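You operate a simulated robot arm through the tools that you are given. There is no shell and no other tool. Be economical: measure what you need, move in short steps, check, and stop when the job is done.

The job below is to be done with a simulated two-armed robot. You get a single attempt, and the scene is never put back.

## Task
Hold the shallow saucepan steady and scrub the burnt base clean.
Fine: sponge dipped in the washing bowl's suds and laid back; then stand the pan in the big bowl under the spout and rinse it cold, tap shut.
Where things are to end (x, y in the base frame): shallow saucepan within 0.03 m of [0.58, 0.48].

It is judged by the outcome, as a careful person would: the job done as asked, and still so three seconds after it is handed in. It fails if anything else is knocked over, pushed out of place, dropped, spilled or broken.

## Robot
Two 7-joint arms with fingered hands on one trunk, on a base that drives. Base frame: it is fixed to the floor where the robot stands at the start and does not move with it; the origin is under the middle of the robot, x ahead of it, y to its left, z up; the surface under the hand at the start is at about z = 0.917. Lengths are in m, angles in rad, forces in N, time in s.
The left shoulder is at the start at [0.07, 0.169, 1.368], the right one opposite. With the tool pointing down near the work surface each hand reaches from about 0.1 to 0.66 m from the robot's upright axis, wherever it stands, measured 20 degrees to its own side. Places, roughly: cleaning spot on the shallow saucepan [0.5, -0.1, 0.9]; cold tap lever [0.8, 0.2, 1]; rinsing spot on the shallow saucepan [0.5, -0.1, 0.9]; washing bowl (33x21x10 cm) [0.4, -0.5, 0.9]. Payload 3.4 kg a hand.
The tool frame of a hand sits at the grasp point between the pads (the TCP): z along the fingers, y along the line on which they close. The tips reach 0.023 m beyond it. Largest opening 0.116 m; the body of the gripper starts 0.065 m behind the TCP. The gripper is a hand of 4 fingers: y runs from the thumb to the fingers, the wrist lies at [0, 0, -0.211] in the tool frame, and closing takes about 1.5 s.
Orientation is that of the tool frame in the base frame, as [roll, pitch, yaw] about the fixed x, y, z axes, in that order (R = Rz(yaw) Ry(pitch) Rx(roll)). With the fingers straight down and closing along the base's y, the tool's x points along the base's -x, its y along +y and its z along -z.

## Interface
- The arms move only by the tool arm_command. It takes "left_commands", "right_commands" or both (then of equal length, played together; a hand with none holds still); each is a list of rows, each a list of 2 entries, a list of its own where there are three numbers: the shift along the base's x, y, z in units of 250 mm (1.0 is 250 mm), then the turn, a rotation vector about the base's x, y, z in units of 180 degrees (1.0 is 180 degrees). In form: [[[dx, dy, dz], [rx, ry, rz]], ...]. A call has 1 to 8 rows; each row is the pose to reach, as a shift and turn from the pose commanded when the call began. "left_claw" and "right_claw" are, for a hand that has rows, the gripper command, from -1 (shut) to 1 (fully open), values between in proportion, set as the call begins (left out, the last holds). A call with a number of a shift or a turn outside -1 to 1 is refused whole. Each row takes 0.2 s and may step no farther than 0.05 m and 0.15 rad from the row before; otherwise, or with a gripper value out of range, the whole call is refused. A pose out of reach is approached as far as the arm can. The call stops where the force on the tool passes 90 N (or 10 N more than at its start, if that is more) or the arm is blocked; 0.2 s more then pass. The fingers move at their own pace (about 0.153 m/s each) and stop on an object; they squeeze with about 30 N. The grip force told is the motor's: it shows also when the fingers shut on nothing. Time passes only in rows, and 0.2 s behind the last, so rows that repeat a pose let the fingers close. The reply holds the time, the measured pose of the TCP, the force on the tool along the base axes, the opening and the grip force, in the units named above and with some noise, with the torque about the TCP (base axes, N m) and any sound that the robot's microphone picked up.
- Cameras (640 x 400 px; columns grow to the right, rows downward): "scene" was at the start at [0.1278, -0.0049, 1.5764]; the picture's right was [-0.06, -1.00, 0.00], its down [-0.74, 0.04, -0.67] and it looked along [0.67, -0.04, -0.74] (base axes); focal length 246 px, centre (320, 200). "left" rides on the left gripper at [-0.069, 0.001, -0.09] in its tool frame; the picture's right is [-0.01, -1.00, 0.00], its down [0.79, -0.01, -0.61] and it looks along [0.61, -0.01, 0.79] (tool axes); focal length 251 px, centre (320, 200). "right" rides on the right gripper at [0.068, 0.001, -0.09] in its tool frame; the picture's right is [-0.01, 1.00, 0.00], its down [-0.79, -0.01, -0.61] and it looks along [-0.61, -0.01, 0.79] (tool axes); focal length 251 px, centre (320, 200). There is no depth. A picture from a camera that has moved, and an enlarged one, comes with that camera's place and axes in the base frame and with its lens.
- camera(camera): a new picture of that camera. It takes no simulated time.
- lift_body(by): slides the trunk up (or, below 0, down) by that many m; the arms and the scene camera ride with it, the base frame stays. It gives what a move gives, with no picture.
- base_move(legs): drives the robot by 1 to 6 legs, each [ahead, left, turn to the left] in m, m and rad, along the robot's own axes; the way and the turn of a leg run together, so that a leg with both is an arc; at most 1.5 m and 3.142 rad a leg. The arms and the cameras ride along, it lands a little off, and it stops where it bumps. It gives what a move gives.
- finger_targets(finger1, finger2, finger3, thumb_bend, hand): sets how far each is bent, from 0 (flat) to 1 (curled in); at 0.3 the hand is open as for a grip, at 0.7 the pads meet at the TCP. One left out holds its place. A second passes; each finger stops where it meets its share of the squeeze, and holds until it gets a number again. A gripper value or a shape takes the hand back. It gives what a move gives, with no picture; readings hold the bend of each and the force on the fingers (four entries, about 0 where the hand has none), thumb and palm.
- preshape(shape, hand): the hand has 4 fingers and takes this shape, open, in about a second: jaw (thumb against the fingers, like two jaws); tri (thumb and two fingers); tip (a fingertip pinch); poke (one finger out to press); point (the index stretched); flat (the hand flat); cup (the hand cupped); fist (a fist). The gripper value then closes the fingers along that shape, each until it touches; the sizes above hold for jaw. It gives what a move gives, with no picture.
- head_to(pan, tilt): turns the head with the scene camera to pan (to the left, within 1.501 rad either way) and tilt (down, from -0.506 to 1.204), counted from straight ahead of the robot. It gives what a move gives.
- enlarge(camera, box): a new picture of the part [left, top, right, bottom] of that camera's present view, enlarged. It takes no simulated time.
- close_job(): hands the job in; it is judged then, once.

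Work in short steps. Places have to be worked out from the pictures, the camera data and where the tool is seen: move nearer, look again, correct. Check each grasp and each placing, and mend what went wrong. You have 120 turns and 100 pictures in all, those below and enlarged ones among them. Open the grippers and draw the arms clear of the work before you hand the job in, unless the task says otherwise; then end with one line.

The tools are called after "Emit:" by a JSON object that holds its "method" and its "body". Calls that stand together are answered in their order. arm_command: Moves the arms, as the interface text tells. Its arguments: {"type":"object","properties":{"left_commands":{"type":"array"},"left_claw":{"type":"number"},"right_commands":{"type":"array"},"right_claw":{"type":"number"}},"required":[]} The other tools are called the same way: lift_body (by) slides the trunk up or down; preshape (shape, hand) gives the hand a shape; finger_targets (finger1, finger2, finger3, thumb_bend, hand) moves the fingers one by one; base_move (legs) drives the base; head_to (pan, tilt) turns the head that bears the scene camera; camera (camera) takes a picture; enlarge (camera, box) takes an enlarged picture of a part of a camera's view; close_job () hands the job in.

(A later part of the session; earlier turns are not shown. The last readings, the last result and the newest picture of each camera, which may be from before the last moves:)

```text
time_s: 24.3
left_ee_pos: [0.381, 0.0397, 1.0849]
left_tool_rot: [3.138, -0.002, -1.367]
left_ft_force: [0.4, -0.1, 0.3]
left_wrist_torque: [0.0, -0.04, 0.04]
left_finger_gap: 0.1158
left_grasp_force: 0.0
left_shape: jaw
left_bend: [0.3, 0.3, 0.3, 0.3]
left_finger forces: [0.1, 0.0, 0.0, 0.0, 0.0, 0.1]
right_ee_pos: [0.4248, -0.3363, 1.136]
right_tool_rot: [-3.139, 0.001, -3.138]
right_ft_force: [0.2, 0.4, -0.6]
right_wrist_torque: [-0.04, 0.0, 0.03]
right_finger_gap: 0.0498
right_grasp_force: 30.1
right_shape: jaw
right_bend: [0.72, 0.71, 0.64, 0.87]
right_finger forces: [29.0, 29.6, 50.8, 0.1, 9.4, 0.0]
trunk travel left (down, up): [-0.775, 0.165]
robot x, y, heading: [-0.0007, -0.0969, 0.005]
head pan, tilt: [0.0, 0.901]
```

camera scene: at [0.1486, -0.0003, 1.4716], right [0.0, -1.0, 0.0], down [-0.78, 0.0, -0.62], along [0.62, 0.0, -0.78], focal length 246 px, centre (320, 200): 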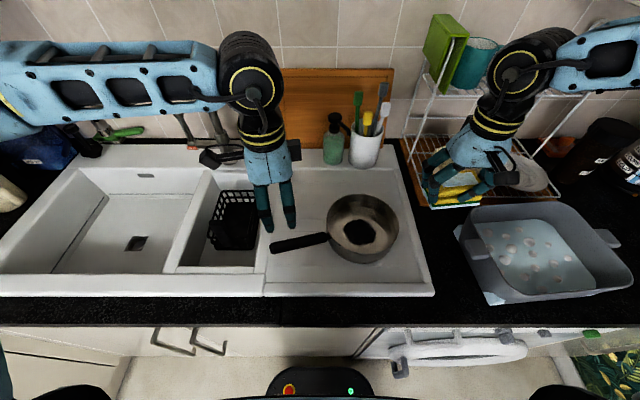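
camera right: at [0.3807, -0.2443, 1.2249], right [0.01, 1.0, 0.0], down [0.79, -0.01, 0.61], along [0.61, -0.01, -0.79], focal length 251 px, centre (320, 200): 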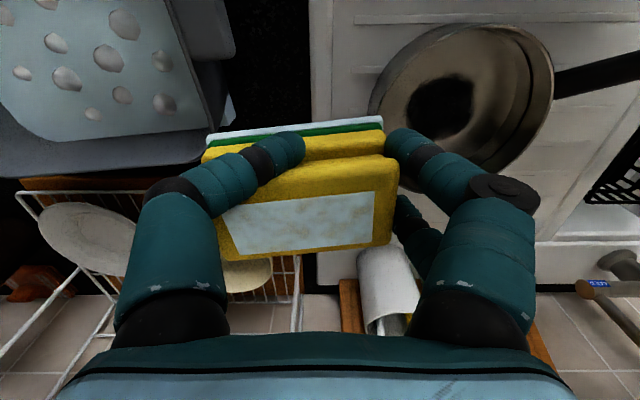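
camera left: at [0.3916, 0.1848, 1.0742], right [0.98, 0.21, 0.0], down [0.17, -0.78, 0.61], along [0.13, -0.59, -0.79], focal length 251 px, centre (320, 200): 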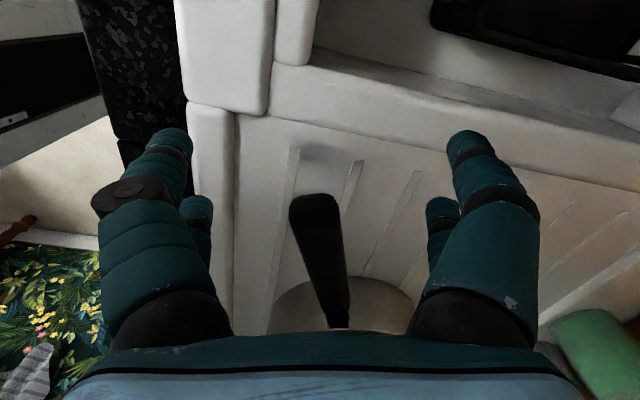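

Now go to the handle: above (0.417,0.075), then down to z≈0.957.

Emit:
{"method": "arm_command", "body": {"left_commands": [[[0.144, 0.14, 0], [0, 0, 0]], [[0.144, 0.14, -0.15], [0, 0, 0]], [[0.144, 0.14, -0.3], [0, 0, 0]], [[0.144, 0.14, -0.42], [0, 0, 0]], [[0.144, 0.14, -0.5], [0, 0, 0]]], "left_claw": 1}}

Emit:
{"method": "camera", "body": {"camera": "left"}}

Emit:
{"method": "camera", "body": {"camera": "scene"}}

```text
refused: row 1 steps farther than a row can; nothing moved
```

```text
70 pictures are left
camera left: at [0.3664, 0.1061, 1.1748], right [0.98, 0.21, 0.0], down [0.17, -0.78, 0.61], along [0.13, -0.59, -0.79], focal length 251 px, centre (320, 200)
```

left: 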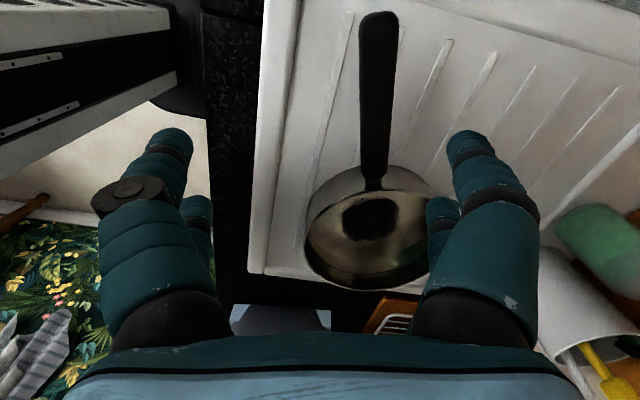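

```text
69 pictures are left
camera scene: at [0.1223, -0.0922, 1.4717], right [0.0, -1.0, 0.0], down [-0.78, 0.0, -0.62], along [0.62, 0.0, -0.78], focal length 246 px, centre (320, 200)
```

scene: 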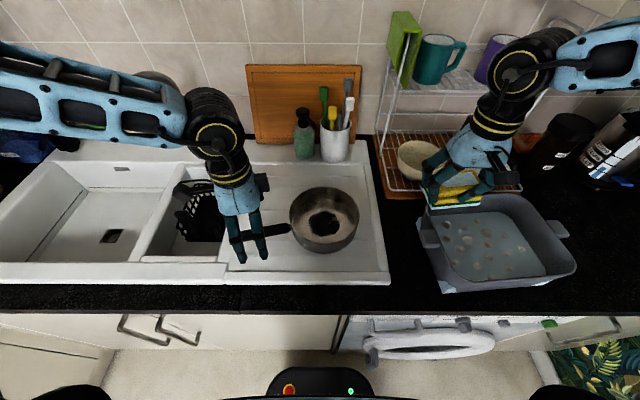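

Step too long; splitting it.

Emit:
{"method": "arm_command", "body": {"left_commands": [[[0.07, 0.07, 0], [0, 0, 0]], [[0.144, 0.14, 0], [0, 0, 0]], [[0.144, 0.14, -0.15], [0, 0, 0]], [[0.144, 0.14, -0.3], [0, 0, 0]], [[0.144, 0.14, -0.42], [0, 0, 0]], [[0.144, 0.14, -0.5], [0, 0, 0]]], "left_claw": 1}}

Emit:
{"method": "camera", "body": {"camera": "left"}}

Emit:
{"method": "enlarge", "body": {"camera": "scene", "box": [180, 140, 400, 280]}}

```text
time_s: 25.7
left_ee_pos: [0.4169, 0.0719, 0.9599]
left_tool_rot: [-3.14, -0.001, -1.366]
left_ft_force: [-0.2, 0.7, -0.7]
left_wrist_torque: [0.01, 0.0, -0.01]
left_finger_gap: 0.116
left_grasp_force: 0.1
left_shape: jaw
left_bend: [0.3, 0.3, 0.3, 0.3]
left_finger forces: [0.1, 0.0, 0.1, 0.0, 0.0, 0.0]
right_ee_pos: [0.4246, -0.3391, 1.1361]
right_tool_rot: [3.141, 0.002, -3.139]
right_ft_force: [0.4, -0.2, -0.2]
right_wrist_torque: [0.0, 0.0, 0.02]
right_finger_gap: 0.0497
right_grasp_force: 29.8
right_shape: jaw
right_bend: [0.72, 0.71, 0.64, 0.87]
right_finger forces: [29.0, 29.6, 50.9, 0.1, 9.6, 0.0]
trunk travel left (down, up): [-0.775, 0.165]
robot x, y, heading: [-0.0037, -0.0966, 0.002]
head pan, tilt: [0.0, 0.901]
```

```text
68 pictures are left
camera left: at [0.4021, 0.1389, 1.0497], right [0.98, 0.21, 0.0], down [0.17, -0.78, 0.61], along [0.13, -0.59, -0.8], focal length 251 px, centre (320, 200)
```

left: 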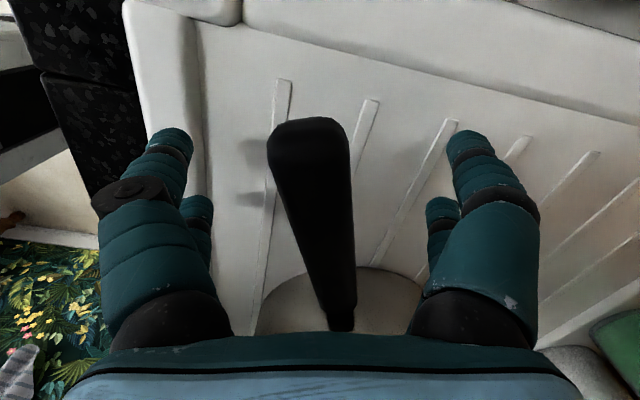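

```text
2.86 times, centred on (290, 210) of scene
camera zoom: at [0.122, -0.0965, 1.4717], right [0.0, -1.0, 0.0], down [-0.78, 0.0, -0.62], along [0.62, 0.0, -0.78], focal length 703 px, centre (406, 171)
```

zoom: 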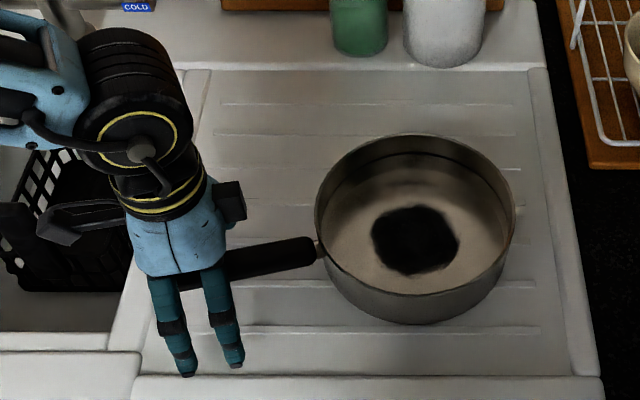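

Handle centred between the jaws. Closing the left hand.

Emit:
{"method": "arm_command", "body": {"left_commands": [[[0, 0, 0], [0, 0, 0]], [[0, 0, 0], [0, 0, 0]], [[0, 0, 0], [0, 0, 0]], [[0, 0, 0], [0, 0, 0]], [[0, 0, 0], [0, 0, 0]], [[0, 0, 0], [0, 0, 0]], [[0, 0, 0], [0, 0, 0]], [[0, 0, 0], [0, 0, 0]]], "left_claw": -1}}

Emit:
{"method": "camera", "body": {"camera": "left"}}

Emit:
{"method": "enlarge", "body": {"camera": "scene", "box": [180, 140, 400, 280]}}

```text
time_s: 27.5
left_ee_pos: [0.4146, 0.0735, 0.9581]
left_tool_rot: [3.141, -0.001, -1.365]
left_ft_force: [0.8, 0.0, -2.2]
left_wrist_torque: [0.07, -0.02, 0.07]
left_finger_gap: 0.0029
left_grasp_force: 30.2
left_shape: jaw
left_bend: [0.72, 0.73, 0.75, 0.72]
left_finger forces: [1.3, 28.9, 28.1, 0.0, 1.1, 0.1]
right_ee_pos: [0.4238, -0.3386, 1.1358]
right_tool_rot: [-3.14, 0.001, -3.139]
right_ft_force: [-0.4, 0.1, 0.1]
right_wrist_torque: [-0.03, -0.02, 0.01]
right_finger_gap: 0.0494
right_grasp_force: 30.3
right_shape: jaw
right_bend: [0.72, 0.71, 0.64, 0.87]
right_finger forces: [29.0, 29.5, 50.9, 0.0, 9.5, 0.1]
trunk travel left (down, up): [-0.775, 0.165]
robot x, y, heading: [-0.0041, -0.0936, 0.013]
head pan, tilt: [0.0, 0.901]
```

```text
66 pictures are left
camera left: at [0.4021, 0.1394, 1.0498], right [0.98, 0.21, 0.0], down [0.17, -0.78, 0.61], along [0.13, -0.59, -0.8], focal length 251 px, centre (320, 200)
```

left: 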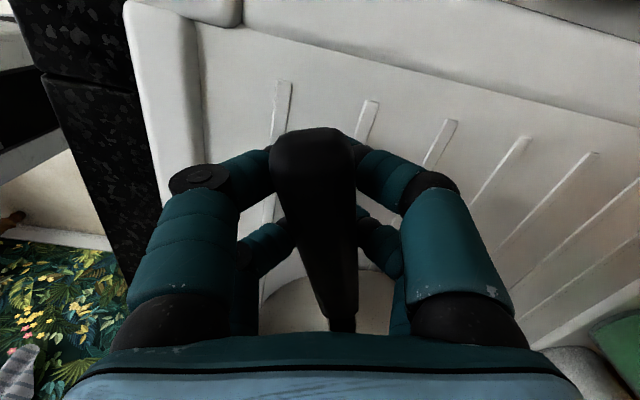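

```text
2.86 times, centred on (290, 210) of scene
camera zoom: at [0.1222, -0.0958, 1.4717], right [0.0, -1.0, 0.0], down [-0.78, 0.0, -0.62], along [0.62, 0.0, -0.78], focal length 703 px, centre (406, 171)
```

zoom: 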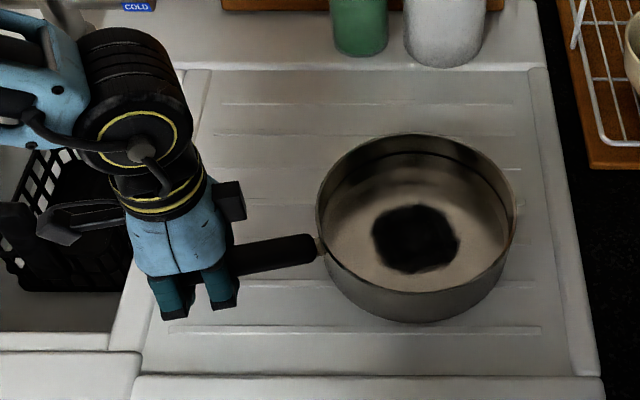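

The pads met beneath the handle — it's higher than I judged. Open, raise ~2.2 cm, close again.

Emit:
{"method": "arm_command", "body": {"left_commands": [[[0, 0, 0], [0, 0, 0]], [[0, 0, 0], [0, 0, 0]], [[0, 0, 0], [0, 0, 0]], [[0, 0, 0], [0, 0, 0]], [[0, 0, 0], [0, 0, 0]], [[0, 0, 0.045], [0, 0, 0]], [[0, 0, 0.088], [0, 0, 0]]], "left_claw": 1}}

Emit:
{"method": "arm_command", "body": {"left_commands": [[[0, 0, 0], [0, 0, 0]], [[0, 0, 0], [0, 0, 0]], [[0, 0, 0], [0, 0, 0]], [[0, 0, 0], [0, 0, 0]], [[0, 0, 0], [0, 0, 0]], [[0, 0, 0], [0, 0, 0]], [[0, 0, 0], [0, 0, 0]], [[0, 0, 0], [0, 0, 0]]], "left_claw": -1}}

Emit:
{"method": "camera", "body": {"camera": "left"}}

Emit:
{"method": "enlarge", "body": {"camera": "scene", "box": [180, 140, 400, 280]}}

```text
time_s: 29.1
left_ee_pos: [0.4147, 0.0721, 0.9828]
left_tool_rot: [-3.14, -0.001, -1.365]
left_ft_force: [0.3, 0.1, 0.2]
left_wrist_torque: [-0.05, -0.03, 0.04]
left_finger_gap: 0.1158
left_grasp_force: 0.1
left_shape: jaw
left_bend: [0.3, 0.3, 0.3, 0.3]
left_finger forces: [0.0, 0.0, 0.1, 0.0, 0.0, 0.1]
right_ee_pos: [0.4242, -0.3407, 1.1349]
right_tool_rot: [3.141, 0.001, -3.138]
right_ft_force: [0.2, 0.5, -0.6]
right_wrist_torque: [0.0, 0.0, -0.02]
right_finger_gap: 0.0495
right_grasp_force: 29.8
right_shape: jaw
right_bend: [0.72, 0.71, 0.64, 0.87]
right_finger forces: [28.9, 29.6, 51.0, 0.0, 9.5, 0.0]
trunk travel left (down, up): [-0.775, 0.165]
robot x, y, heading: [-0.0024, -0.0924, 0.004]
head pan, tilt: [0.0, 0.901]
```

```text
time_s: 30.9
left_ee_pos: [0.4152, 0.0725, 0.9834]
left_tool_rot: [3.141, 0.0, -1.365]
left_ft_force: [1.5, -0.5, 0.5]
left_wrist_torque: [0.02, 0.01, 0.18]
left_finger_gap: 0.019
left_grasp_force: 30.0
left_shape: jaw
left_bend: [0.73, 0.72, 0.73, 0.75]
left_finger forces: [27.1, 26.7, 27.3, 0.1, 27.5, 0.0]
right_ee_pos: [0.4251, -0.3387, 1.1353]
right_tool_rot: [-3.14, 0.0, -3.137]
right_ft_force: [0.3, 0.9, 0.3]
right_wrist_torque: [-0.05, -0.04, -0.01]
right_finger_gap: 0.0496
right_grasp_force: 30.4
right_shape: jaw
right_bend: [0.72, 0.71, 0.64, 0.87]
right_finger forces: [28.9, 29.6, 51.0, 0.0, 9.5, 0.0]
trunk travel left (down, up): [-0.775, 0.165]
robot x, y, heading: [-0.0061, -0.0938, 0.002]
head pan, tilt: [0.0, 0.901]
```

```text
64 pictures are left
camera left: at [0.4021, 0.1393, 1.0727], right [0.98, 0.21, 0.0], down [0.17, -0.78, 0.61], along [0.13, -0.59, -0.8], focal length 251 px, centre (320, 200)
```

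left: 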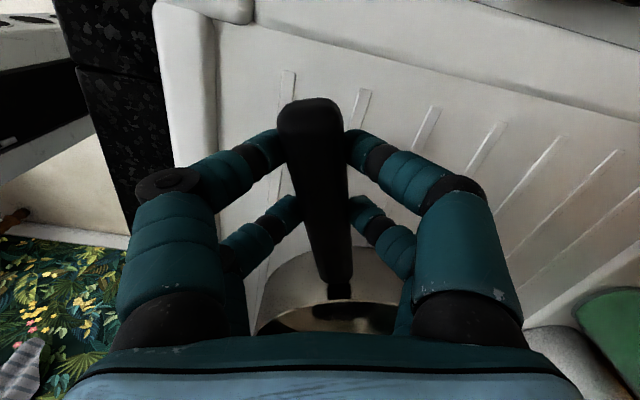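

```text
2.86 times, centred on (290, 210) of scene
camera zoom: at [0.1222, -0.0957, 1.4717], right [0.0, -1.0, 0.0], down [-0.78, 0.0, -0.62], along [0.62, 0.0, -0.78], focal length 703 px, centre (406, 171)
```

zoom: 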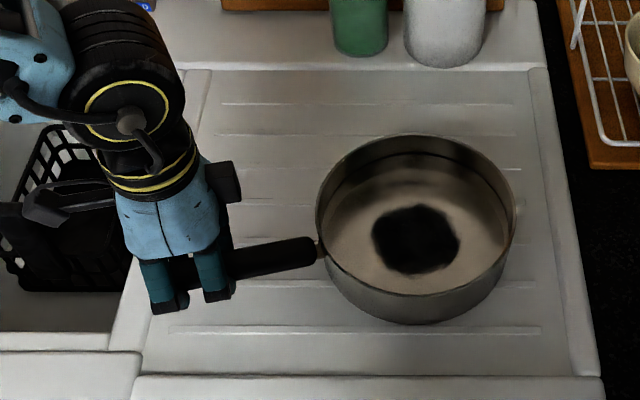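

Handle is firmly gripped (gap 0.019, thumb and fingers loaded). Now bring the sponge over the burnt spot at (0.476,-0.103).

Emit:
{"method": "arm_command", "body": {"right_commands": [[[0.04, 0.18, 0], [0, 0, 0]], [[0.08, 0.36, 0], [0, 0, 0]], [[0.12, 0.54, 0], [0, 0, 0]], [[0.16, 0.72, 0], [0, 0, 0]], [[0.204, 0.9, 0], [0, 0, 0]], [[0.204, 0.944, 0], [0, 0, 0]], [[0.204, 0.944, -0.15], [0, 0, 0]], [[0.204, 0.944, -0.3], [0, 0, 0]]]}}

Emit:
{"method": "camera", "body": {"camera": "right"}}

Emit:
{"method": "camera", "body": {"camera": "scene"}}

```text
time_s: 32.7
left_ee_pos: [0.4157, 0.0737, 0.9826]
left_tool_rot: [3.139, -0.001, -1.364]
left_ft_force: [0.1, -0.1, -0.1]
left_wrist_torque: [0.01, -0.01, -0.02]
left_finger_gap: 0.0186
left_grasp_force: 29.9
left_shape: jaw
left_bend: [0.73, 0.72, 0.73, 0.75]
left_finger forces: [27.1, 29.0, 27.4, 0.0, 28.8, 0.0]
right_ee_pos: [0.4325, -0.1919, 1.0897]
right_tool_rot: [3.141, 0.0, -3.137]
right_ft_force: [0.1, -0.4, -0.4]
right_wrist_torque: [-0.04, 0.0, -0.01]
right_finger_gap: 0.0486
right_grasp_force: 29.8
right_shape: jaw
right_bend: [0.72, 0.71, 0.64, 0.88]
right_finger forces: [28.9, 29.2, 51.2, 0.0, 7.3, 0.0]
right hand out of reach, approached as far as the arm can: row 4, 5, 6, 7, 8
trunk travel left (down, up): [-0.775, 0.165]
robot x, y, heading: [-0.0014, -0.0938, 0.005]
head pan, tilt: [0.0, 0.901]
```

```text
62 pictures are left
camera right: at [0.3633, -0.1904, 1.179], right [0.01, 1.0, 0.0], down [0.79, -0.01, 0.61], along [0.61, 0.0, -0.79], focal length 251 px, centre (320, 200)
```

right: 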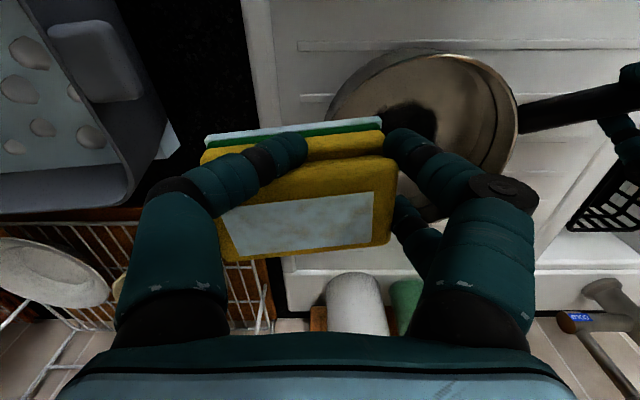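

```text
61 pictures are left
camera scene: at [0.1224, -0.0957, 1.4717], right [0.0, -1.0, 0.0], down [-0.78, 0.0, -0.62], along [0.62, 0.0, -0.78], focal length 246 px, centre (320, 200)
```

scene: 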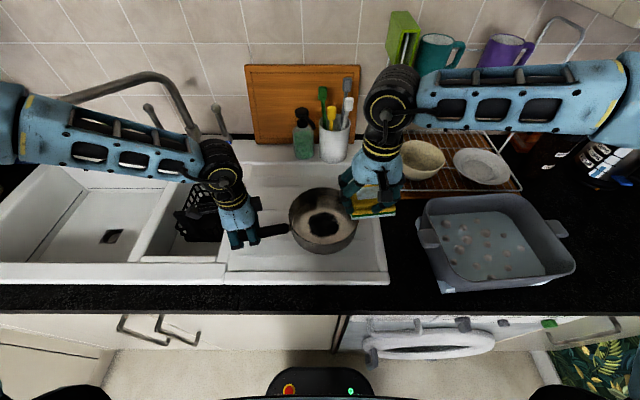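

Right arm stops at ~0.1 m from the robot's mid-plane. I test whether turning that hand about z loosens the limit.

Emit:
{"method": "arm_command", "body": {"right_commands": [[[0, 0, 0], [0, 0, 0.047]], [[0, 0, 0], [0, 0, 0.094]], [[0, 0, 0], [0, 0, 0.14]], [[0.06, 0.1, 0], [0, 0, 0.14]], [[0.12, 0.2, 0], [0, 0, 0.14]], [[0.174, 0.356, 0], [0, 0, 0.14]]]}}

```text
time_s: 34.1
left_ee_pos: [0.4153, 0.0732, 0.9823]
left_tool_rot: [3.141, 0.0, -1.363]
left_ft_force: [0.4, 0.5, -0.9]
left_wrist_torque: [-0.02, 0.03, 0.04]
left_finger_gap: 0.0187
left_grasp_force: 30.1
left_shape: jaw
left_bend: [0.73, 0.72, 0.73, 0.75]
left_finger forces: [27.3, 28.9, 27.7, 0.1, 28.7, 0.1]
right_ee_pos: [0.4321, -0.1884, 1.1013]
right_tool_rot: [-3.141, -0.001, -2.699]
right_ft_force: [-0.2, -0.2, -0.3]
right_wrist_torque: [-0.04, 0.02, -0.03]
right_finger_gap: 0.0484
right_grasp_force: 30.2
right_shape: jaw
right_bend: [0.72, 0.71, 0.64, 0.88]
right_finger forces: [28.7, 29.1, 51.3, 0.0, 7.1, 0.0]
right hand out of reach, approached as far as the arm can: row 4, 5, 6
trunk travel left (down, up): [-0.775, 0.165]
robot x, y, heading: [-0.0042, -0.0964, 0.003]
head pan, tilt: [0.0, 0.901]
```

Limit looks like an inward shoulder-angle limit; standing farther back and lower helps both arms. I release the handle, raise both hands, lower the trunk, and drive back and slightly left.

Emit:
{"method": "arm_command", "body": {"left_commands": [[[0, 0, 0], [0, 0, 0]], [[0, 0, 0], [0, 0, 0]], [[0, 0, 0], [0, 0, 0]], [[0, 0, 0], [0, 0, 0]], [[0, 0, 0.18], [0, 0, 0]], [[0, 0, 0.36], [0, 0, 0]], [[0, 0, 0.54], [0, 0, 0]], [[0, 0, 0.7], [0, 0, 0]]], "left_claw": 1, "right_commands": [[[0, -0.1, 0.1], [0, 0, 0]], [[0, -0.1, 0.25], [0, 0, -0.047]], [[0, -0.1, 0.4], [0, 0, -0.094]], [[0, -0.1, 0.5], [0, 0, -0.14]], [[0, -0.1, 0.5], [0, 0, -0.14]], [[0, -0.1, 0.5], [0, 0, -0.14]], [[0, -0.1, 0.5], [0, 0, -0.14]], [[0, -0.1, 0.5], [0, 0, -0.14]]]}}

Emit:
{"method": "lift_body", "body": {"by": -0.1}}

Emit:
{"method": "base_move", "body": {"legs": [[-0.11, 0, 0], [0, 0.075, 0]]}}

Emit:
{"method": "camera", "body": {"camera": "scene"}}

```text
time_s: 35.9
left_ee_pos: [0.4154, 0.0716, 1.1588]
left_tool_rot: [3.14, 0.0, -1.367]
left_ft_force: [0.3, 0.0, 0.2]
left_wrist_torque: [0.03, 0.02, 0.03]
left_finger_gap: 0.1161
left_grasp_force: 0.1
left_shape: jaw
left_bend: [0.3, 0.3, 0.3, 0.3]
left_finger forces: [0.1, 0.0, 0.0, 0.1, 0.0, 0.0]
right_ee_pos: [0.4318, -0.2148, 1.2231]
right_tool_rot: [-3.14, 0.001, -3.137]
right_ft_force: [0.4, 0.5, -0.7]
right_wrist_torque: [-0.01, -0.02, -0.01]
right_finger_gap: 0.0474
right_grasp_force: 30.1
right_shape: jaw
right_bend: [0.72, 0.71, 0.64, 0.88]
right_finger forces: [28.6, 28.8, 52.0, 0.0, 6.3, 0.0]
trunk travel left (down, up): [-0.775, 0.165]
robot x, y, heading: [-0.0045, -0.0968, 0.001]
head pan, tilt: [0.0, 0.901]
```

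```text
time_s: 37.3
left_ee_pos: [0.415, 0.0721, 1.0582]
left_tool_rot: [-3.141, 0.0, -1.368]
left_ft_force: [0.1, 0.1, 0.2]
left_wrist_torque: [-0.05, -0.03, 0.05]
left_finger_gap: 0.1157
left_grasp_force: 0.0
left_shape: jaw
left_bend: [0.3, 0.3, 0.3, 0.3]
left_finger forces: [0.0, 0.0, 0.0, 0.0, 0.0, 0.0]
right_ee_pos: [0.4321, -0.2122, 1.1239]
right_tool_rot: [3.141, 0.0, -3.138]
right_ft_force: [-0.6, 0.4, -0.8]
right_wrist_torque: [-0.02, 0.02, -0.02]
right_finger_gap: 0.0475
right_grasp_force: 29.7
right_shape: jaw
right_bend: [0.72, 0.71, 0.64, 0.88]
right_finger forces: [28.6, 28.8, 51.9, 0.0, 6.4, 0.1]
trunk travel left (down, up): [-0.675, 0.265]
robot x, y, heading: [-0.003, -0.0998, 0.006]
head pan, tilt: [0.0, 0.901]
```

```text
time_s: 39.1
left_ee_pos: [0.3084, 0.1441, 1.0584]
left_tool_rot: [-3.141, 0.002, -1.368]
left_ft_force: [0.6, -0.8, 0.5]
left_wrist_torque: [0.0, 0.0, -0.02]
left_finger_gap: 0.1158
left_grasp_force: 0.1
left_shape: jaw
left_bend: [0.3, 0.3, 0.3, 0.3]
left_finger forces: [0.0, 0.0, 0.0, 0.0, 0.0, 0.0]
right_ee_pos: [0.3257, -0.1406, 1.1224]
right_tool_rot: [3.14, 0.0, 3.141]
right_ft_force: [-0.9, -0.5, -0.1]
right_wrist_torque: [0.03, 0.01, 0.01]
right_finger_gap: 0.0474
right_grasp_force: 29.6
right_shape: jaw
right_bend: [0.72, 0.71, 0.64, 0.88]
right_finger forces: [28.6, 28.8, 52.0, 0.1, 6.4, 0.1]
trunk travel left (down, up): [-0.675, 0.265]
robot x, y, heading: [-0.1114, -0.0207, 0.004]
head pan, tilt: [0.0, 0.901]
```

```text
60 pictures are left
camera scene: at [0.0149, -0.0237, 1.3718], right [0.0, -1.0, 0.0], down [-0.78, 0.0, -0.62], along [0.62, 0.0, -0.78], focal length 246 px, centre (320, 200)
```

scene: 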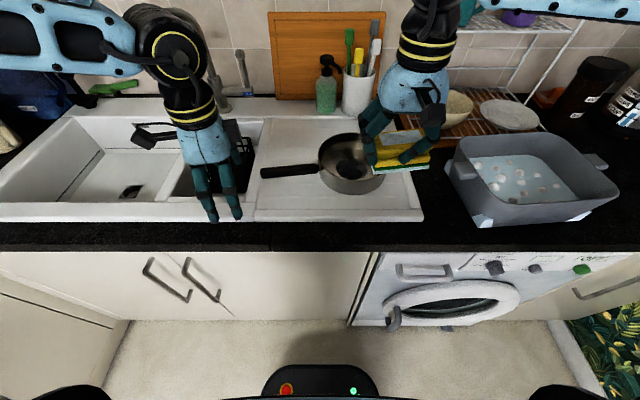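

Now both hands toward their places, still at height.

Emit:
{"method": "arm_command", "body": {"left_commands": [[[0.1, -0.06, 0], [0, 0, 0]], [[0.2, -0.12, 0], [0, 0, 0]], [[0.32, -0.2, 0], [0, 0, 0]], [[0.43, -0.28, 0], [0, 0, 0]]], "right_commands": [[[0.15, 0.03, 0], [0, 0, 0]], [[0.3, 0.07, 0], [0, 0, 0]], [[0.45, 0.11, 0], [0, 0, 0]], [[0.6, 0.15, 0], [0, 0, 0]]]}}

Emit:
{"method": "camera", "body": {"camera": "right"}}

Emit:
{"method": "camera", "body": {"camera": "left"}}

```text
time_s: 40.1
left_ee_pos: [0.38, 0.1061, 1.0572]
left_tool_rot: [3.141, -0.001, -1.367]
left_ft_force: [0.2, -0.8, 0.6]
left_wrist_torque: [0.01, 0.01, 0.01]
left_finger_gap: 0.1157
left_grasp_force: 0.1
left_shape: jaw
left_bend: [0.3, 0.3, 0.3, 0.3]
left_finger forces: [0.0, 0.1, 0.1, 0.0, 0.1, 0.1]
left hand out of reach, approached as far as the arm can: row 3, 4
right_ee_pos: [0.3992, -0.1731, 1.1048]
right_tool_rot: [3.14, 0.001, 3.141]
right_ft_force: [-0.4, -0.5, -0.7]
right_wrist_torque: [0.0, 0.02, 0.01]
right_finger_gap: 0.0467
right_grasp_force: 30.5
right_shape: jaw
right_bend: [0.72, 0.71, 0.64, 0.88]
right_finger forces: [28.7, 28.5, 52.2, 0.1, 5.1, 0.0]
right hand out of reach, approached as far as the arm can: row 1, 2, 3, 4
trunk travel left (down, up): [-0.675, 0.265]
robot x, y, heading: [-0.1096, -0.019, -0.0]
head pan, tilt: [0.0, 0.901]
```

```text
59 pictures are left
camera right: at [0.3314, -0.1715, 1.1943], right [0.01, 1.0, 0.0], down [0.79, -0.01, 0.61], along [0.61, 0.0, -0.79], focal length 251 px, centre (320, 200)
```

right: 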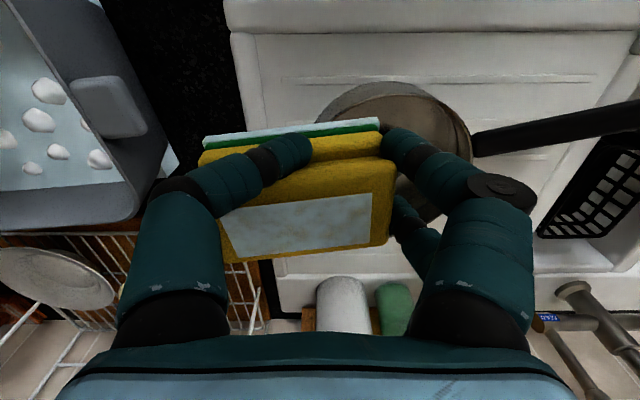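

```text
58 pictures are left
camera left: at [0.3678, 0.1731, 1.1473], right [0.98, 0.21, 0.0], down [0.17, -0.78, 0.61], along [0.13, -0.59, -0.8], focal length 251 px, centre (320, 200)
```

left: 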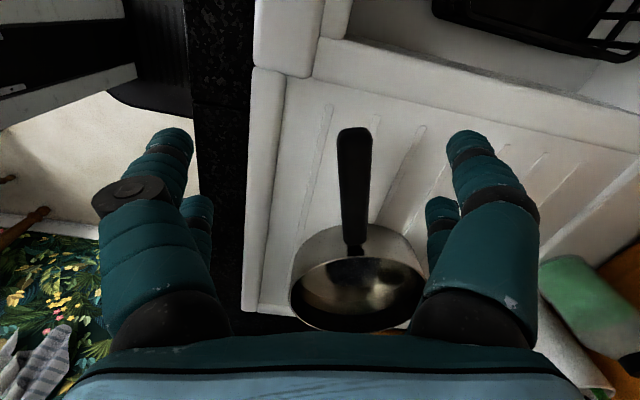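

Lower trunk made it worse, so height is the thing: raise the trunk back to its original height and retry both reaches.

Emit:
{"method": "lift_body", "body": {"by": 0.2}}

Emit:
{"method": "arm_command", "body": {"left_commands": [[[0.05, -0.04, -0.1], [0, 0, 0]], [[0.1, -0.09, -0.25], [0, 0, 0]], [[0.15, -0.13, -0.4], [0, 0, 0]], [[0.15, -0.13, -0.55], [0, 0, 0]], [[0.15, -0.13, -0.7], [0, 0, 0]]], "right_commands": [[[0.1, 0.08, -0.1], [0, 0, 0]], [[0.2, 0.16, -0.2], [0, 0, 0]], [[0.3, 0.24, -0.3], [0, 0, 0]], [[0.31, 0.28, -0.45], [0, 0, 0]], [[0.31, 0.28, -0.6], [0, 0, 0]]]}}

Emit:
{"method": "camera", "body": {"camera": "scene"}}

```text
time_s: 42.3
left_ee_pos: [0.381, 0.1083, 1.2573]
left_tool_rot: [-3.141, 0.0, -1.369]
left_ft_force: [-0.1, 0.8, -0.2]
left_wrist_torque: [-0.01, 0.01, -0.04]
left_finger_gap: 0.116
left_grasp_force: 0.1
left_shape: jaw
left_bend: [0.3, 0.3, 0.3, 0.3]
left_finger forces: [0.0, 0.1, 0.1, 0.0, 0.0, 0.0]
right_ee_pos: [0.3989, -0.1707, 1.3054]
right_tool_rot: [3.139, 0.0, -3.141]
right_ft_force: [0.1, -0.2, -0.3]
right_wrist_torque: [0.0, -0.02, 0.01]
right_finger_gap: 0.0467
right_grasp_force: 30.1
right_shape: jaw
right_bend: [0.72, 0.71, 0.64, 0.88]
right_finger forces: [28.6, 28.4, 52.3, 0.0, 5.1, 0.0]
trunk travel left (down, up): [-0.875, 0.065]
robot x, y, heading: [-0.1089, -0.0227, 0.0]
head pan, tilt: [0.0, 0.901]
```

```text
time_s: 43.5
left_ee_pos: [0.374, 0.1334, 1.1209]
left_tool_rot: [-3.14, -0.005, -1.368]
left_ft_force: [0.2, 0.5, -0.1]
left_wrist_torque: [0.02, 0.0, 0.0]
left_finger_gap: 0.1158
left_grasp_force: 0.1
left_shape: jaw
left_bend: [0.3, 0.3, 0.3, 0.3]
left_finger forces: [0.1, 0.1, 0.1, 0.0, 0.1, 0.1]
left hand out of reach, approached as far as the arm can: row 1, 2, 3, 4, 5
right_ee_pos: [0.3994, -0.175, 1.178]
right_tool_rot: [3.14, 0.002, -3.141]
right_ft_force: [-0.7, 0.2, -0.8]
right_wrist_torque: [-0.04, -0.04, -0.02]
right_finger_gap: 0.0459
right_grasp_force: 29.7
right_shape: jaw
right_bend: [0.72, 0.71, 0.64, 0.89]
right_finger forces: [28.2, 28.4, 52.8, 0.0, 4.4, 0.0]
right hand out of reach, approached as far as the arm can: row 1, 2, 3, 4, 5
trunk travel left (down, up): [-0.875, 0.065]
robot x, y, heading: [-0.1091, -0.0187, -0.002]
head pan, tilt: [0.0, 0.901]
```

```text
57 pictures are left
camera scene: at [0.0162, -0.0211, 1.5717], right [0.0, -1.0, 0.0], down [-0.78, 0.0, -0.62], along [0.62, 0.0, -0.78], focal length 246 px, centre (320, 200)
```

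scene: 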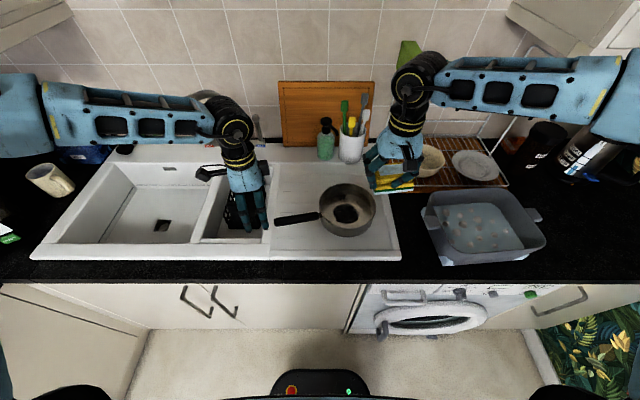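

The reach limit is at the wrist's inward side. Plan: put the robot left so the right hand is comfortably over the pan, and tilt the left hand so its wrist leans outward while gripping the handle. Drive ahead 0.08 and left 0.08.

Emit:
{"method": "base_move", "body": {"legs": [[0, 0.08, 0], [0.08, 0, 0]]}}

Emit:
{"method": "arm_command", "body": {"right_commands": [[[0, 0, -0.1], [0, 0, 0]], [[0, 0, -0.25], [0, 0, 0]]], "left_commands": [[[0, 0, 0], [-0.047, 0, 0]], [[0, 0, 0], [-0.094, 0, 0]]]}}

Emit:
{"method": "camera", "body": {"camera": "scene"}}

Emit:
{"method": "camera", "body": {"camera": "right"}}

```text
time_s: 45.2
left_ee_pos: [0.4445, 0.2094, 1.1261]
left_tool_rot: [-3.131, -0.003, -1.369]
left_ft_force: [0.0, 0.5, -0.1]
left_wrist_torque: [0.02, -0.04, 0.0]
left_finger_gap: 0.116
left_grasp_force: 0.0
left_shape: jaw
left_bend: [0.3, 0.3, 0.3, 0.3]
left_finger forces: [0.0, 0.1, 0.0, 0.0, 0.0, 0.0]
right_ee_pos: [0.4695, -0.0977, 1.1826]
right_tool_rot: [3.138, 0.009, 3.14]
right_ft_force: [-0.3, -0.6, 0.2]
right_wrist_torque: [0.03, -0.01, -0.01]
right_finger_gap: 0.0459
right_grasp_force: 29.8
right_shape: jaw
right_bend: [0.72, 0.71, 0.64, 0.89]
right_finger forces: [28.3, 28.4, 52.7, 0.0, 4.6, 0.1]
trunk travel left (down, up): [-0.875, 0.065]
robot x, y, heading: [-0.0345, 0.056, 0.001]
head pan, tilt: [0.0, 0.901]
```

```text
time_s: 45.8
left_ee_pos: [0.4471, 0.2131, 1.1235]
left_tool_rot: [3.087, -0.294, -1.361]
left_ft_force: [0.2, -0.4, 0.4]
left_wrist_torque: [0.03, -0.03, 0.02]
left_finger_gap: 0.1157
left_grasp_force: 0.0
left_shape: jaw
left_bend: [0.3, 0.3, 0.3, 0.3]
left_finger forces: [0.1, 0.1, 0.0, 0.0, 0.1, 0.0]
right_ee_pos: [0.4644, -0.1093, 1.1259]
right_tool_rot: [3.137, 0.007, -3.141]
right_ft_force: [0.1, -0.2, -0.5]
right_wrist_torque: [0.02, -0.04, 0.0]
right_finger_gap: 0.0459
right_grasp_force: 29.9
right_shape: jaw
right_bend: [0.72, 0.71, 0.64, 0.89]
right_finger forces: [27.9, 28.4, 52.9, 0.0, 4.1, 0.1]
right hand out of reach, approached as far as the arm can: row 1, 2
trunk travel left (down, up): [-0.875, 0.065]
robot x, y, heading: [-0.0348, 0.0589, 0.001]
head pan, tilt: [0.0, 0.901]
```

```text
56 pictures are left
camera scene: at [0.0874, 0.0577, 1.5722], right [0.0, -1.0, 0.0], down [-0.78, 0.0, -0.62], along [0.62, 0.0, -0.78], focal length 246 px, centre (320, 200)
```

scene: 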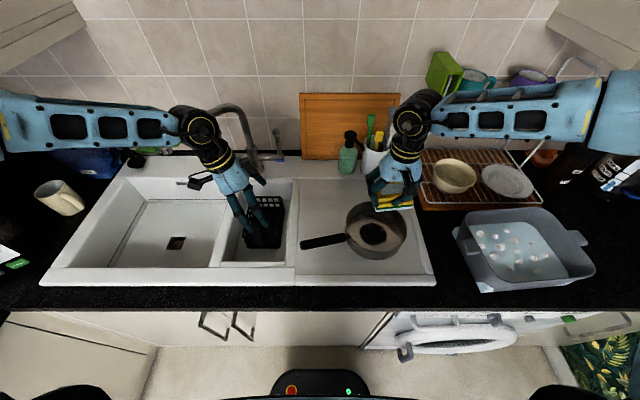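

```text
55 pictures are left
camera right: at [0.3948, -0.1079, 1.2154], right [0.01, 1.0, 0.0], down [0.79, -0.01, 0.61], along [0.61, 0.0, -0.79], focal length 251 px, centre (320, 200)
```

right: 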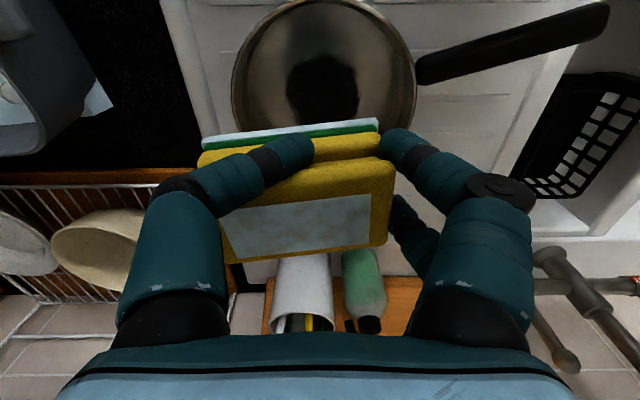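

The right elbow has drifted into a wide, high posture (earlier it reached here fine). I'll try to unwind it by stretching forward/up and coming back, in free air.

Emit:
{"method": "arm_command", "body": {"right_commands": [[[0.05, -0.05, 0.15], [0, 0, 0]], [[0.1, -0.1, 0.3], [0, 0, 0]], [[0.15, -0.15, 0.45], [0, 0, 0]], [[0.25, -0.15, 0.55], [0, 0, 0]], [[0.4, -0.15, 0.6], [0, 0, 0]], [[0.55, -0.15, 0.6], [0, 0, 0]], [[0.65, -0.15, 0.6], [0, 0, 0]]]}}

Emit:
{"method": "camera", "body": {"camera": "scene"}}

```text
time_s: 47.4
left_ee_pos: [0.4514, 0.2117, 1.1216]
left_tool_rot: [3.084, -0.291, -1.36]
left_ft_force: [-0.1, -0.5, -0.6]
left_wrist_torque: [0.03, -0.02, 0.01]
left_finger_gap: 0.1158
left_grasp_force: 0.1
left_shape: jaw
left_bend: [0.3, 0.3, 0.3, 0.3]
left_finger forces: [0.0, 0.1, 0.0, 0.0, 0.0, 0.0]
right_ee_pos: [0.545, -0.1828, 1.2636]
right_tool_rot: [3.138, 0.0, 3.141]
right_ft_force: [0.0, 0.6, -0.6]
right_wrist_torque: [0.02, 0.01, 0.01]
right_finger_gap: 0.0453
right_grasp_force: 29.5
right_shape: jaw
right_bend: [0.72, 0.71, 0.64, 0.89]
right_finger forces: [28.2, 27.7, 53.4, 0.0, 2.2, 0.0]
right hand out of reach, approached as far as the arm can: row 5, 6, 7
trunk travel left (down, up): [-0.875, 0.065]
robot x, y, heading: [-0.0342, 0.0587, -0.002]
head pan, tilt: [0.0, 0.901]
```

```text
54 pictures are left
camera scene: at [0.0938, 0.0577, 1.5716], right [0.0, -1.0, 0.0], down [-0.78, 0.0, -0.62], along [0.62, 0.0, -0.78], focal length 246 px, centre (320, 200)
```

scene: 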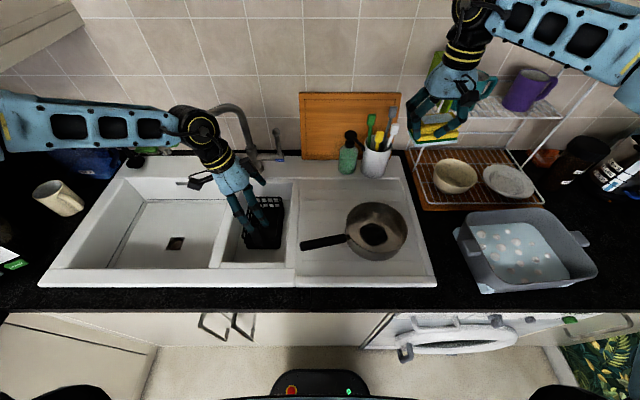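

Forearm now comes from behind-right again. Return over the pan and see if it reaches.

Emit:
{"method": "arm_command", "body": {"right_commands": [[[-0.06, 0.08, -0.1], [0, 0, 0]], [[-0.12, 0.16, -0.2], [0, 0, 0]], [[-0.2, 0.24, -0.3], [0, 0, 0]], [[-0.276, 0.32, -0.42], [0, 0, 0]], [[-0.276, 0.32, -0.55], [0, 0, 0]], [[-0.276, 0.32, -0.7], [0, 0, 0]], [[-0.276, 0.32, -0.85], [0, 0, 0]]]}}

Emit:
{"method": "camera", "body": {"camera": "scene"}}

```text
time_s: 49.0
left_ee_pos: [0.4509, 0.2123, 1.1222]
left_tool_rot: [3.083, -0.292, -1.36]
left_ft_force: [0.0, 0.1, 0.7]
left_wrist_torque: [-0.02, 0.02, 0.01]
left_finger_gap: 0.1159
left_grasp_force: 0.1
left_shape: jaw
left_bend: [0.3, 0.3, 0.3, 0.3]
left_finger forces: [0.1, 0.0, 0.0, 0.0, 0.0, 0.0]
right_ee_pos: [0.4492, -0.1234, 1.0766]
right_tool_rot: [3.138, 0.004, 3.141]
right_ft_force: [0.1, -0.4, -0.6]
right_wrist_torque: [-0.04, 0.02, 0.01]
right_finger_gap: 0.0399
right_grasp_force: 30.4
right_shape: jaw
right_bend: [0.8, 0.71, 0.65, 0.9]
right_finger forces: [12.6, 33.7, 44.2, 0.0, 0.0, 0.1]
right hand out of reach, approached as far as the arm can: row 5, 6, 7
trunk travel left (down, up): [-0.875, 0.065]
robot x, y, heading: [-0.0308, 0.061, -0.001]
head pan, tilt: [0.0, 0.901]
```

```text
53 pictures are left
camera scene: at [0.0922, 0.0579, 1.5718], right [0.0, -1.0, 0.0], down [-0.78, 0.0, -0.62], along [0.62, 0.0, -0.78], focal length 246 px, centre (320, 200)
```

scene: 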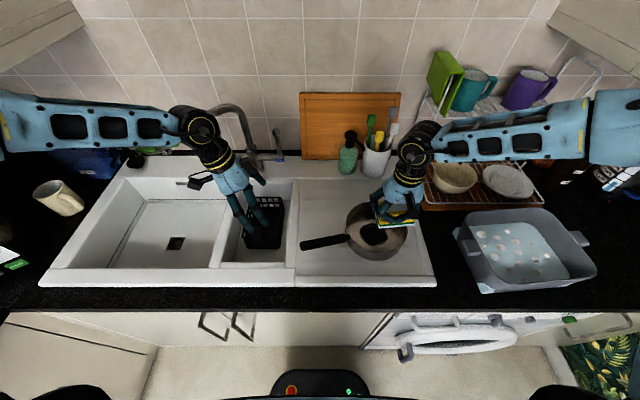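

The sponge grip reading has changed; checking it.

Emit:
{"method": "camera", "body": {"camera": "right"}}

Emit:
{"method": "enlarge", "body": {"camera": "scene", "box": [330, 120, 450, 270]}}

```text
52 pictures are left
camera right: at [0.3795, -0.1226, 1.1661], right [0.01, 1.0, 0.0], down [0.79, -0.01, 0.61], along [0.61, 0.0, -0.79], focal length 251 px, centre (320, 200)
```

right: 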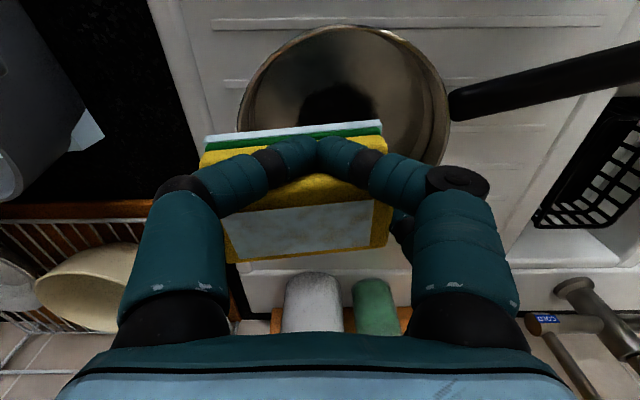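

```text
2.67 times, centred on (390, 195) of scene
camera zoom: at [0.0922, 0.0579, 1.5718], right [0.0, -1.0, 0.0], down [-0.78, 0.0, -0.62], along [0.62, 0.0, -0.78], focal length 656 px, centre (133, 213)
```

zoom: 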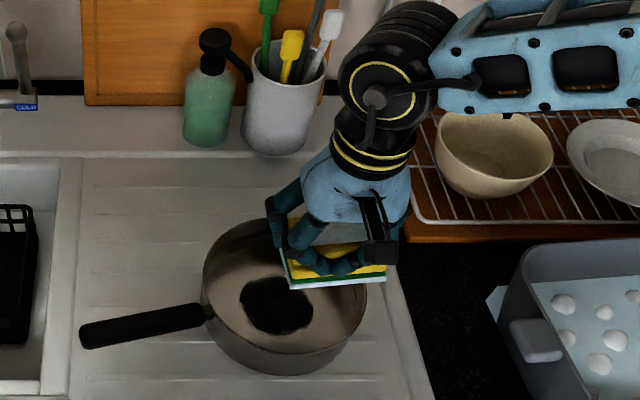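

The front finger and thumb have slid along the sponge; I should set it down in the pan and regrasp across its narrow side. First drive 6 cm left / 2.5 cm ahead so the right hand is comfortable over the pan.

Emit:
{"method": "base_move", "body": {"legs": [[0.02, 0.05, 0]]}}

Emit:
{"method": "arm_command", "body": {"right_commands": [[[0, -0.02, -0.04], [0, 0, 0]], [[0, -0.06, -0.1], [0, 0, 0]]]}}

Emit:
{"method": "enlarge", "body": {"camera": "scene", "box": [310, 120, 460, 270]}}

```text
time_s: 49.9
left_ee_pos: [0.4672, 0.255, 1.1242]
left_tool_rot: [3.086, -0.286, -1.362]
left_ft_force: [-1.0, -1.1, -0.3]
left_wrist_torque: [0.04, -0.04, 0.01]
left_finger_gap: 0.1163
left_grasp_force: 0.0
left_shape: jaw
left_bend: [0.3, 0.3, 0.3, 0.3]
left_finger forces: [0.1, 0.0, 0.0, 0.0, 0.1, 0.0]
right_ee_pos: [0.4658, -0.0816, 1.0767]
right_tool_rot: [3.131, 0.003, 3.14]
right_ft_force: [-0.5, -0.8, -0.5]
right_wrist_torque: [0.02, -0.03, 0.0]
right_finger_gap: 0.04
right_grasp_force: 30.3
right_shape: jaw
right_bend: [0.8, 0.71, 0.65, 0.9]
right_finger forces: [12.5, 33.7, 44.3, 0.0, 0.1, 0.0]
trunk travel left (down, up): [-0.875, 0.065]
robot x, y, heading: [-0.0129, 0.1059, 0.004]
head pan, tilt: [0.0, 0.901]
```

```text
time_s: 50.5
left_ee_pos: [0.4685, 0.2567, 1.123]
left_tool_rot: [3.084, -0.29, -1.362]
left_ft_force: [-0.4, -0.2, -1.1]
left_wrist_torque: [-0.02, -0.03, 0.0]
left_finger_gap: 0.1161
left_grasp_force: 0.0
left_shape: jaw
left_bend: [0.3, 0.3, 0.3, 0.3]
left_finger forces: [0.0, 0.0, 0.0, 0.0, 0.1, 0.0]
right_ee_pos: [0.4639, -0.0966, 1.0536]
right_tool_rot: [3.133, 0.006, 3.14]
right_ft_force: [0.2, -1.0, -0.6]
right_wrist_torque: [0.04, 0.0, 0.0]
right_finger_gap: 0.0401
right_grasp_force: 29.7
right_shape: jaw
right_bend: [0.8, 0.71, 0.65, 0.9]
right_finger forces: [11.8, 33.9, 44.0, 0.0, 0.1, 0.1]
right hand out of reach, approached as far as the arm can: row 2
trunk travel left (down, up): [-0.875, 0.065]
robot x, y, heading: [-0.0141, 0.1071, 0.003]
head pan, tilt: [0.0, 0.901]
```

```text
2.67 times, centred on (385, 195) of scene
camera zoom: at [0.1109, 0.1014, 1.5719], right [0.0, -1.0, 0.0], down [-0.78, 0.0, -0.62], along [0.62, 0.0, -0.78], focal length 656 px, centre (147, 213)
```

zoom: 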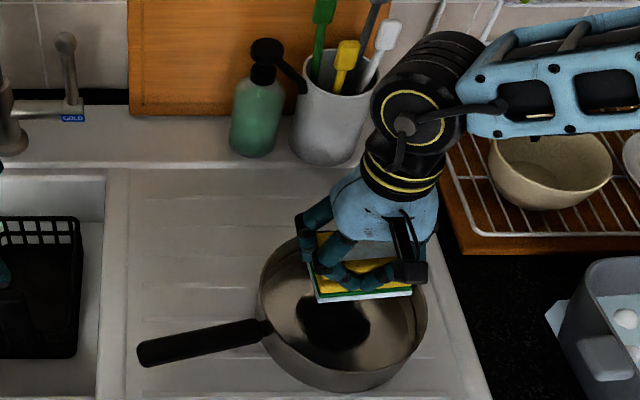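

Trunk lowering moves the hand straight down without arm limits — and also puts the arms in a better height range. Lower trunk 7 cm: sponge goes into the pan.

Emit:
{"method": "lift_body", "body": {"by": -0.07}}

Emit:
{"method": "enlarge", "body": {"camera": "scene", "box": [310, 90, 460, 240]}}

Emit:
{"method": "camera", "body": {"camera": "right"}}

```text
time_s: 51.6
left_ee_pos: [0.47, 0.2608, 1.0527]
left_tool_rot: [3.082, -0.294, -1.362]
left_ft_force: [0.6, -0.1, 0.1]
left_wrist_torque: [0.02, 0.01, 0.0]
left_finger_gap: 0.1159
left_grasp_force: 0.2
left_shape: jaw
left_bend: [0.3, 0.3, 0.3, 0.3]
left_finger forces: [0.0, 0.0, 0.0, 0.0, 0.0, 0.0]
right_ee_pos: [0.4651, -0.0934, 0.9853]
right_tool_rot: [3.139, 0.004, 3.141]
right_ft_force: [-0.8, 0.4, -0.5]
right_wrist_torque: [-0.01, -0.02, -0.05]
right_finger_gap: 0.0399
right_grasp_force: 30.3
right_shape: jaw
right_bend: [0.8, 0.71, 0.65, 0.9]
right_finger forces: [11.7, 34.0, 44.0, 0.1, 0.1, 0.0]
trunk travel left (down, up): [-0.805, 0.135]
robot x, y, heading: [-0.0109, 0.1053, -0.002]
head pan, tilt: [0.0, 0.901]
```

```text
2.67 times, centred on (385, 165) of scene
camera zoom: at [0.1123, 0.1065, 1.5018], right [0.0, -1.0, 0.0], down [-0.78, 0.0, -0.62], along [0.62, 0.0, -0.78], focal length 656 px, centre (147, 293)
```

zoom: 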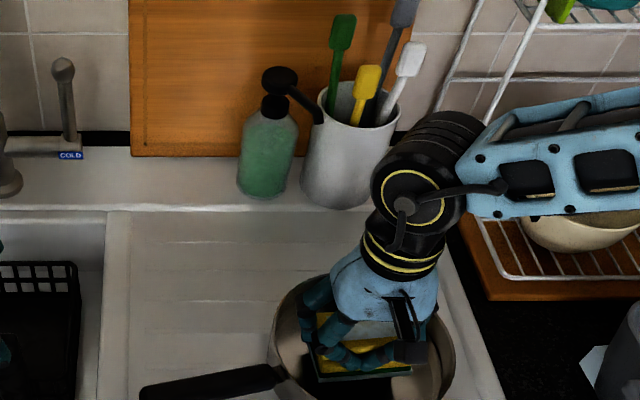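

```text
48 pictures are left
camera right: at [0.3974, -0.0927, 1.0736], right [0.01, 1.0, 0.0], down [0.79, -0.01, 0.61], along [0.61, 0.0, -0.79], focal length 251 px, centre (320, 200)
```

right: 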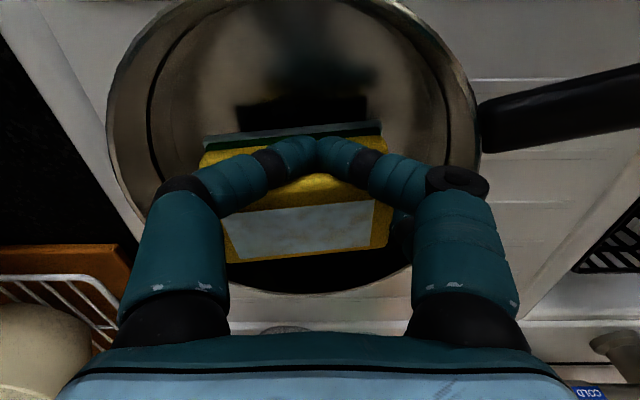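

Sponge is inside the pan over the spot. Lower 2 cm more until contact shows.

Emit:
{"method": "lift_body", "body": {"by": -0.018}}

```text
time_s: 52.2
left_ee_pos: [0.4686, 0.2618, 1.0339]
left_tool_rot: [3.084, -0.294, -1.362]
left_ft_force: [-0.5, -1.2, 0.2]
left_wrist_torque: [-0.01, -0.03, 0.0]
left_finger_gap: 0.116
left_grasp_force: 0.1
left_shape: jaw
left_bend: [0.3, 0.3, 0.3, 0.3]
left_finger forces: [0.1, 0.0, 0.0, 0.0, 0.0, 0.0]
right_ee_pos: [0.4648, -0.0932, 0.9675]
right_tool_rot: [3.136, 0.008, 3.141]
right_ft_force: [-1.1, -0.4, 7.9]
right_wrist_torque: [0.24, -0.28, -0.03]
right_finger_gap: 0.0401
right_grasp_force: 30.3
right_shape: jaw
right_bend: [0.8, 0.71, 0.65, 0.9]
right_finger forces: [13.8, 32.8, 44.0, 0.0, 0.2, 0.0]
trunk travel left (down, up): [-0.787, 0.153]
robot x, y, heading: [-0.0109, 0.1047, -0.0]
head pan, tilt: [0.0, 0.901]
```

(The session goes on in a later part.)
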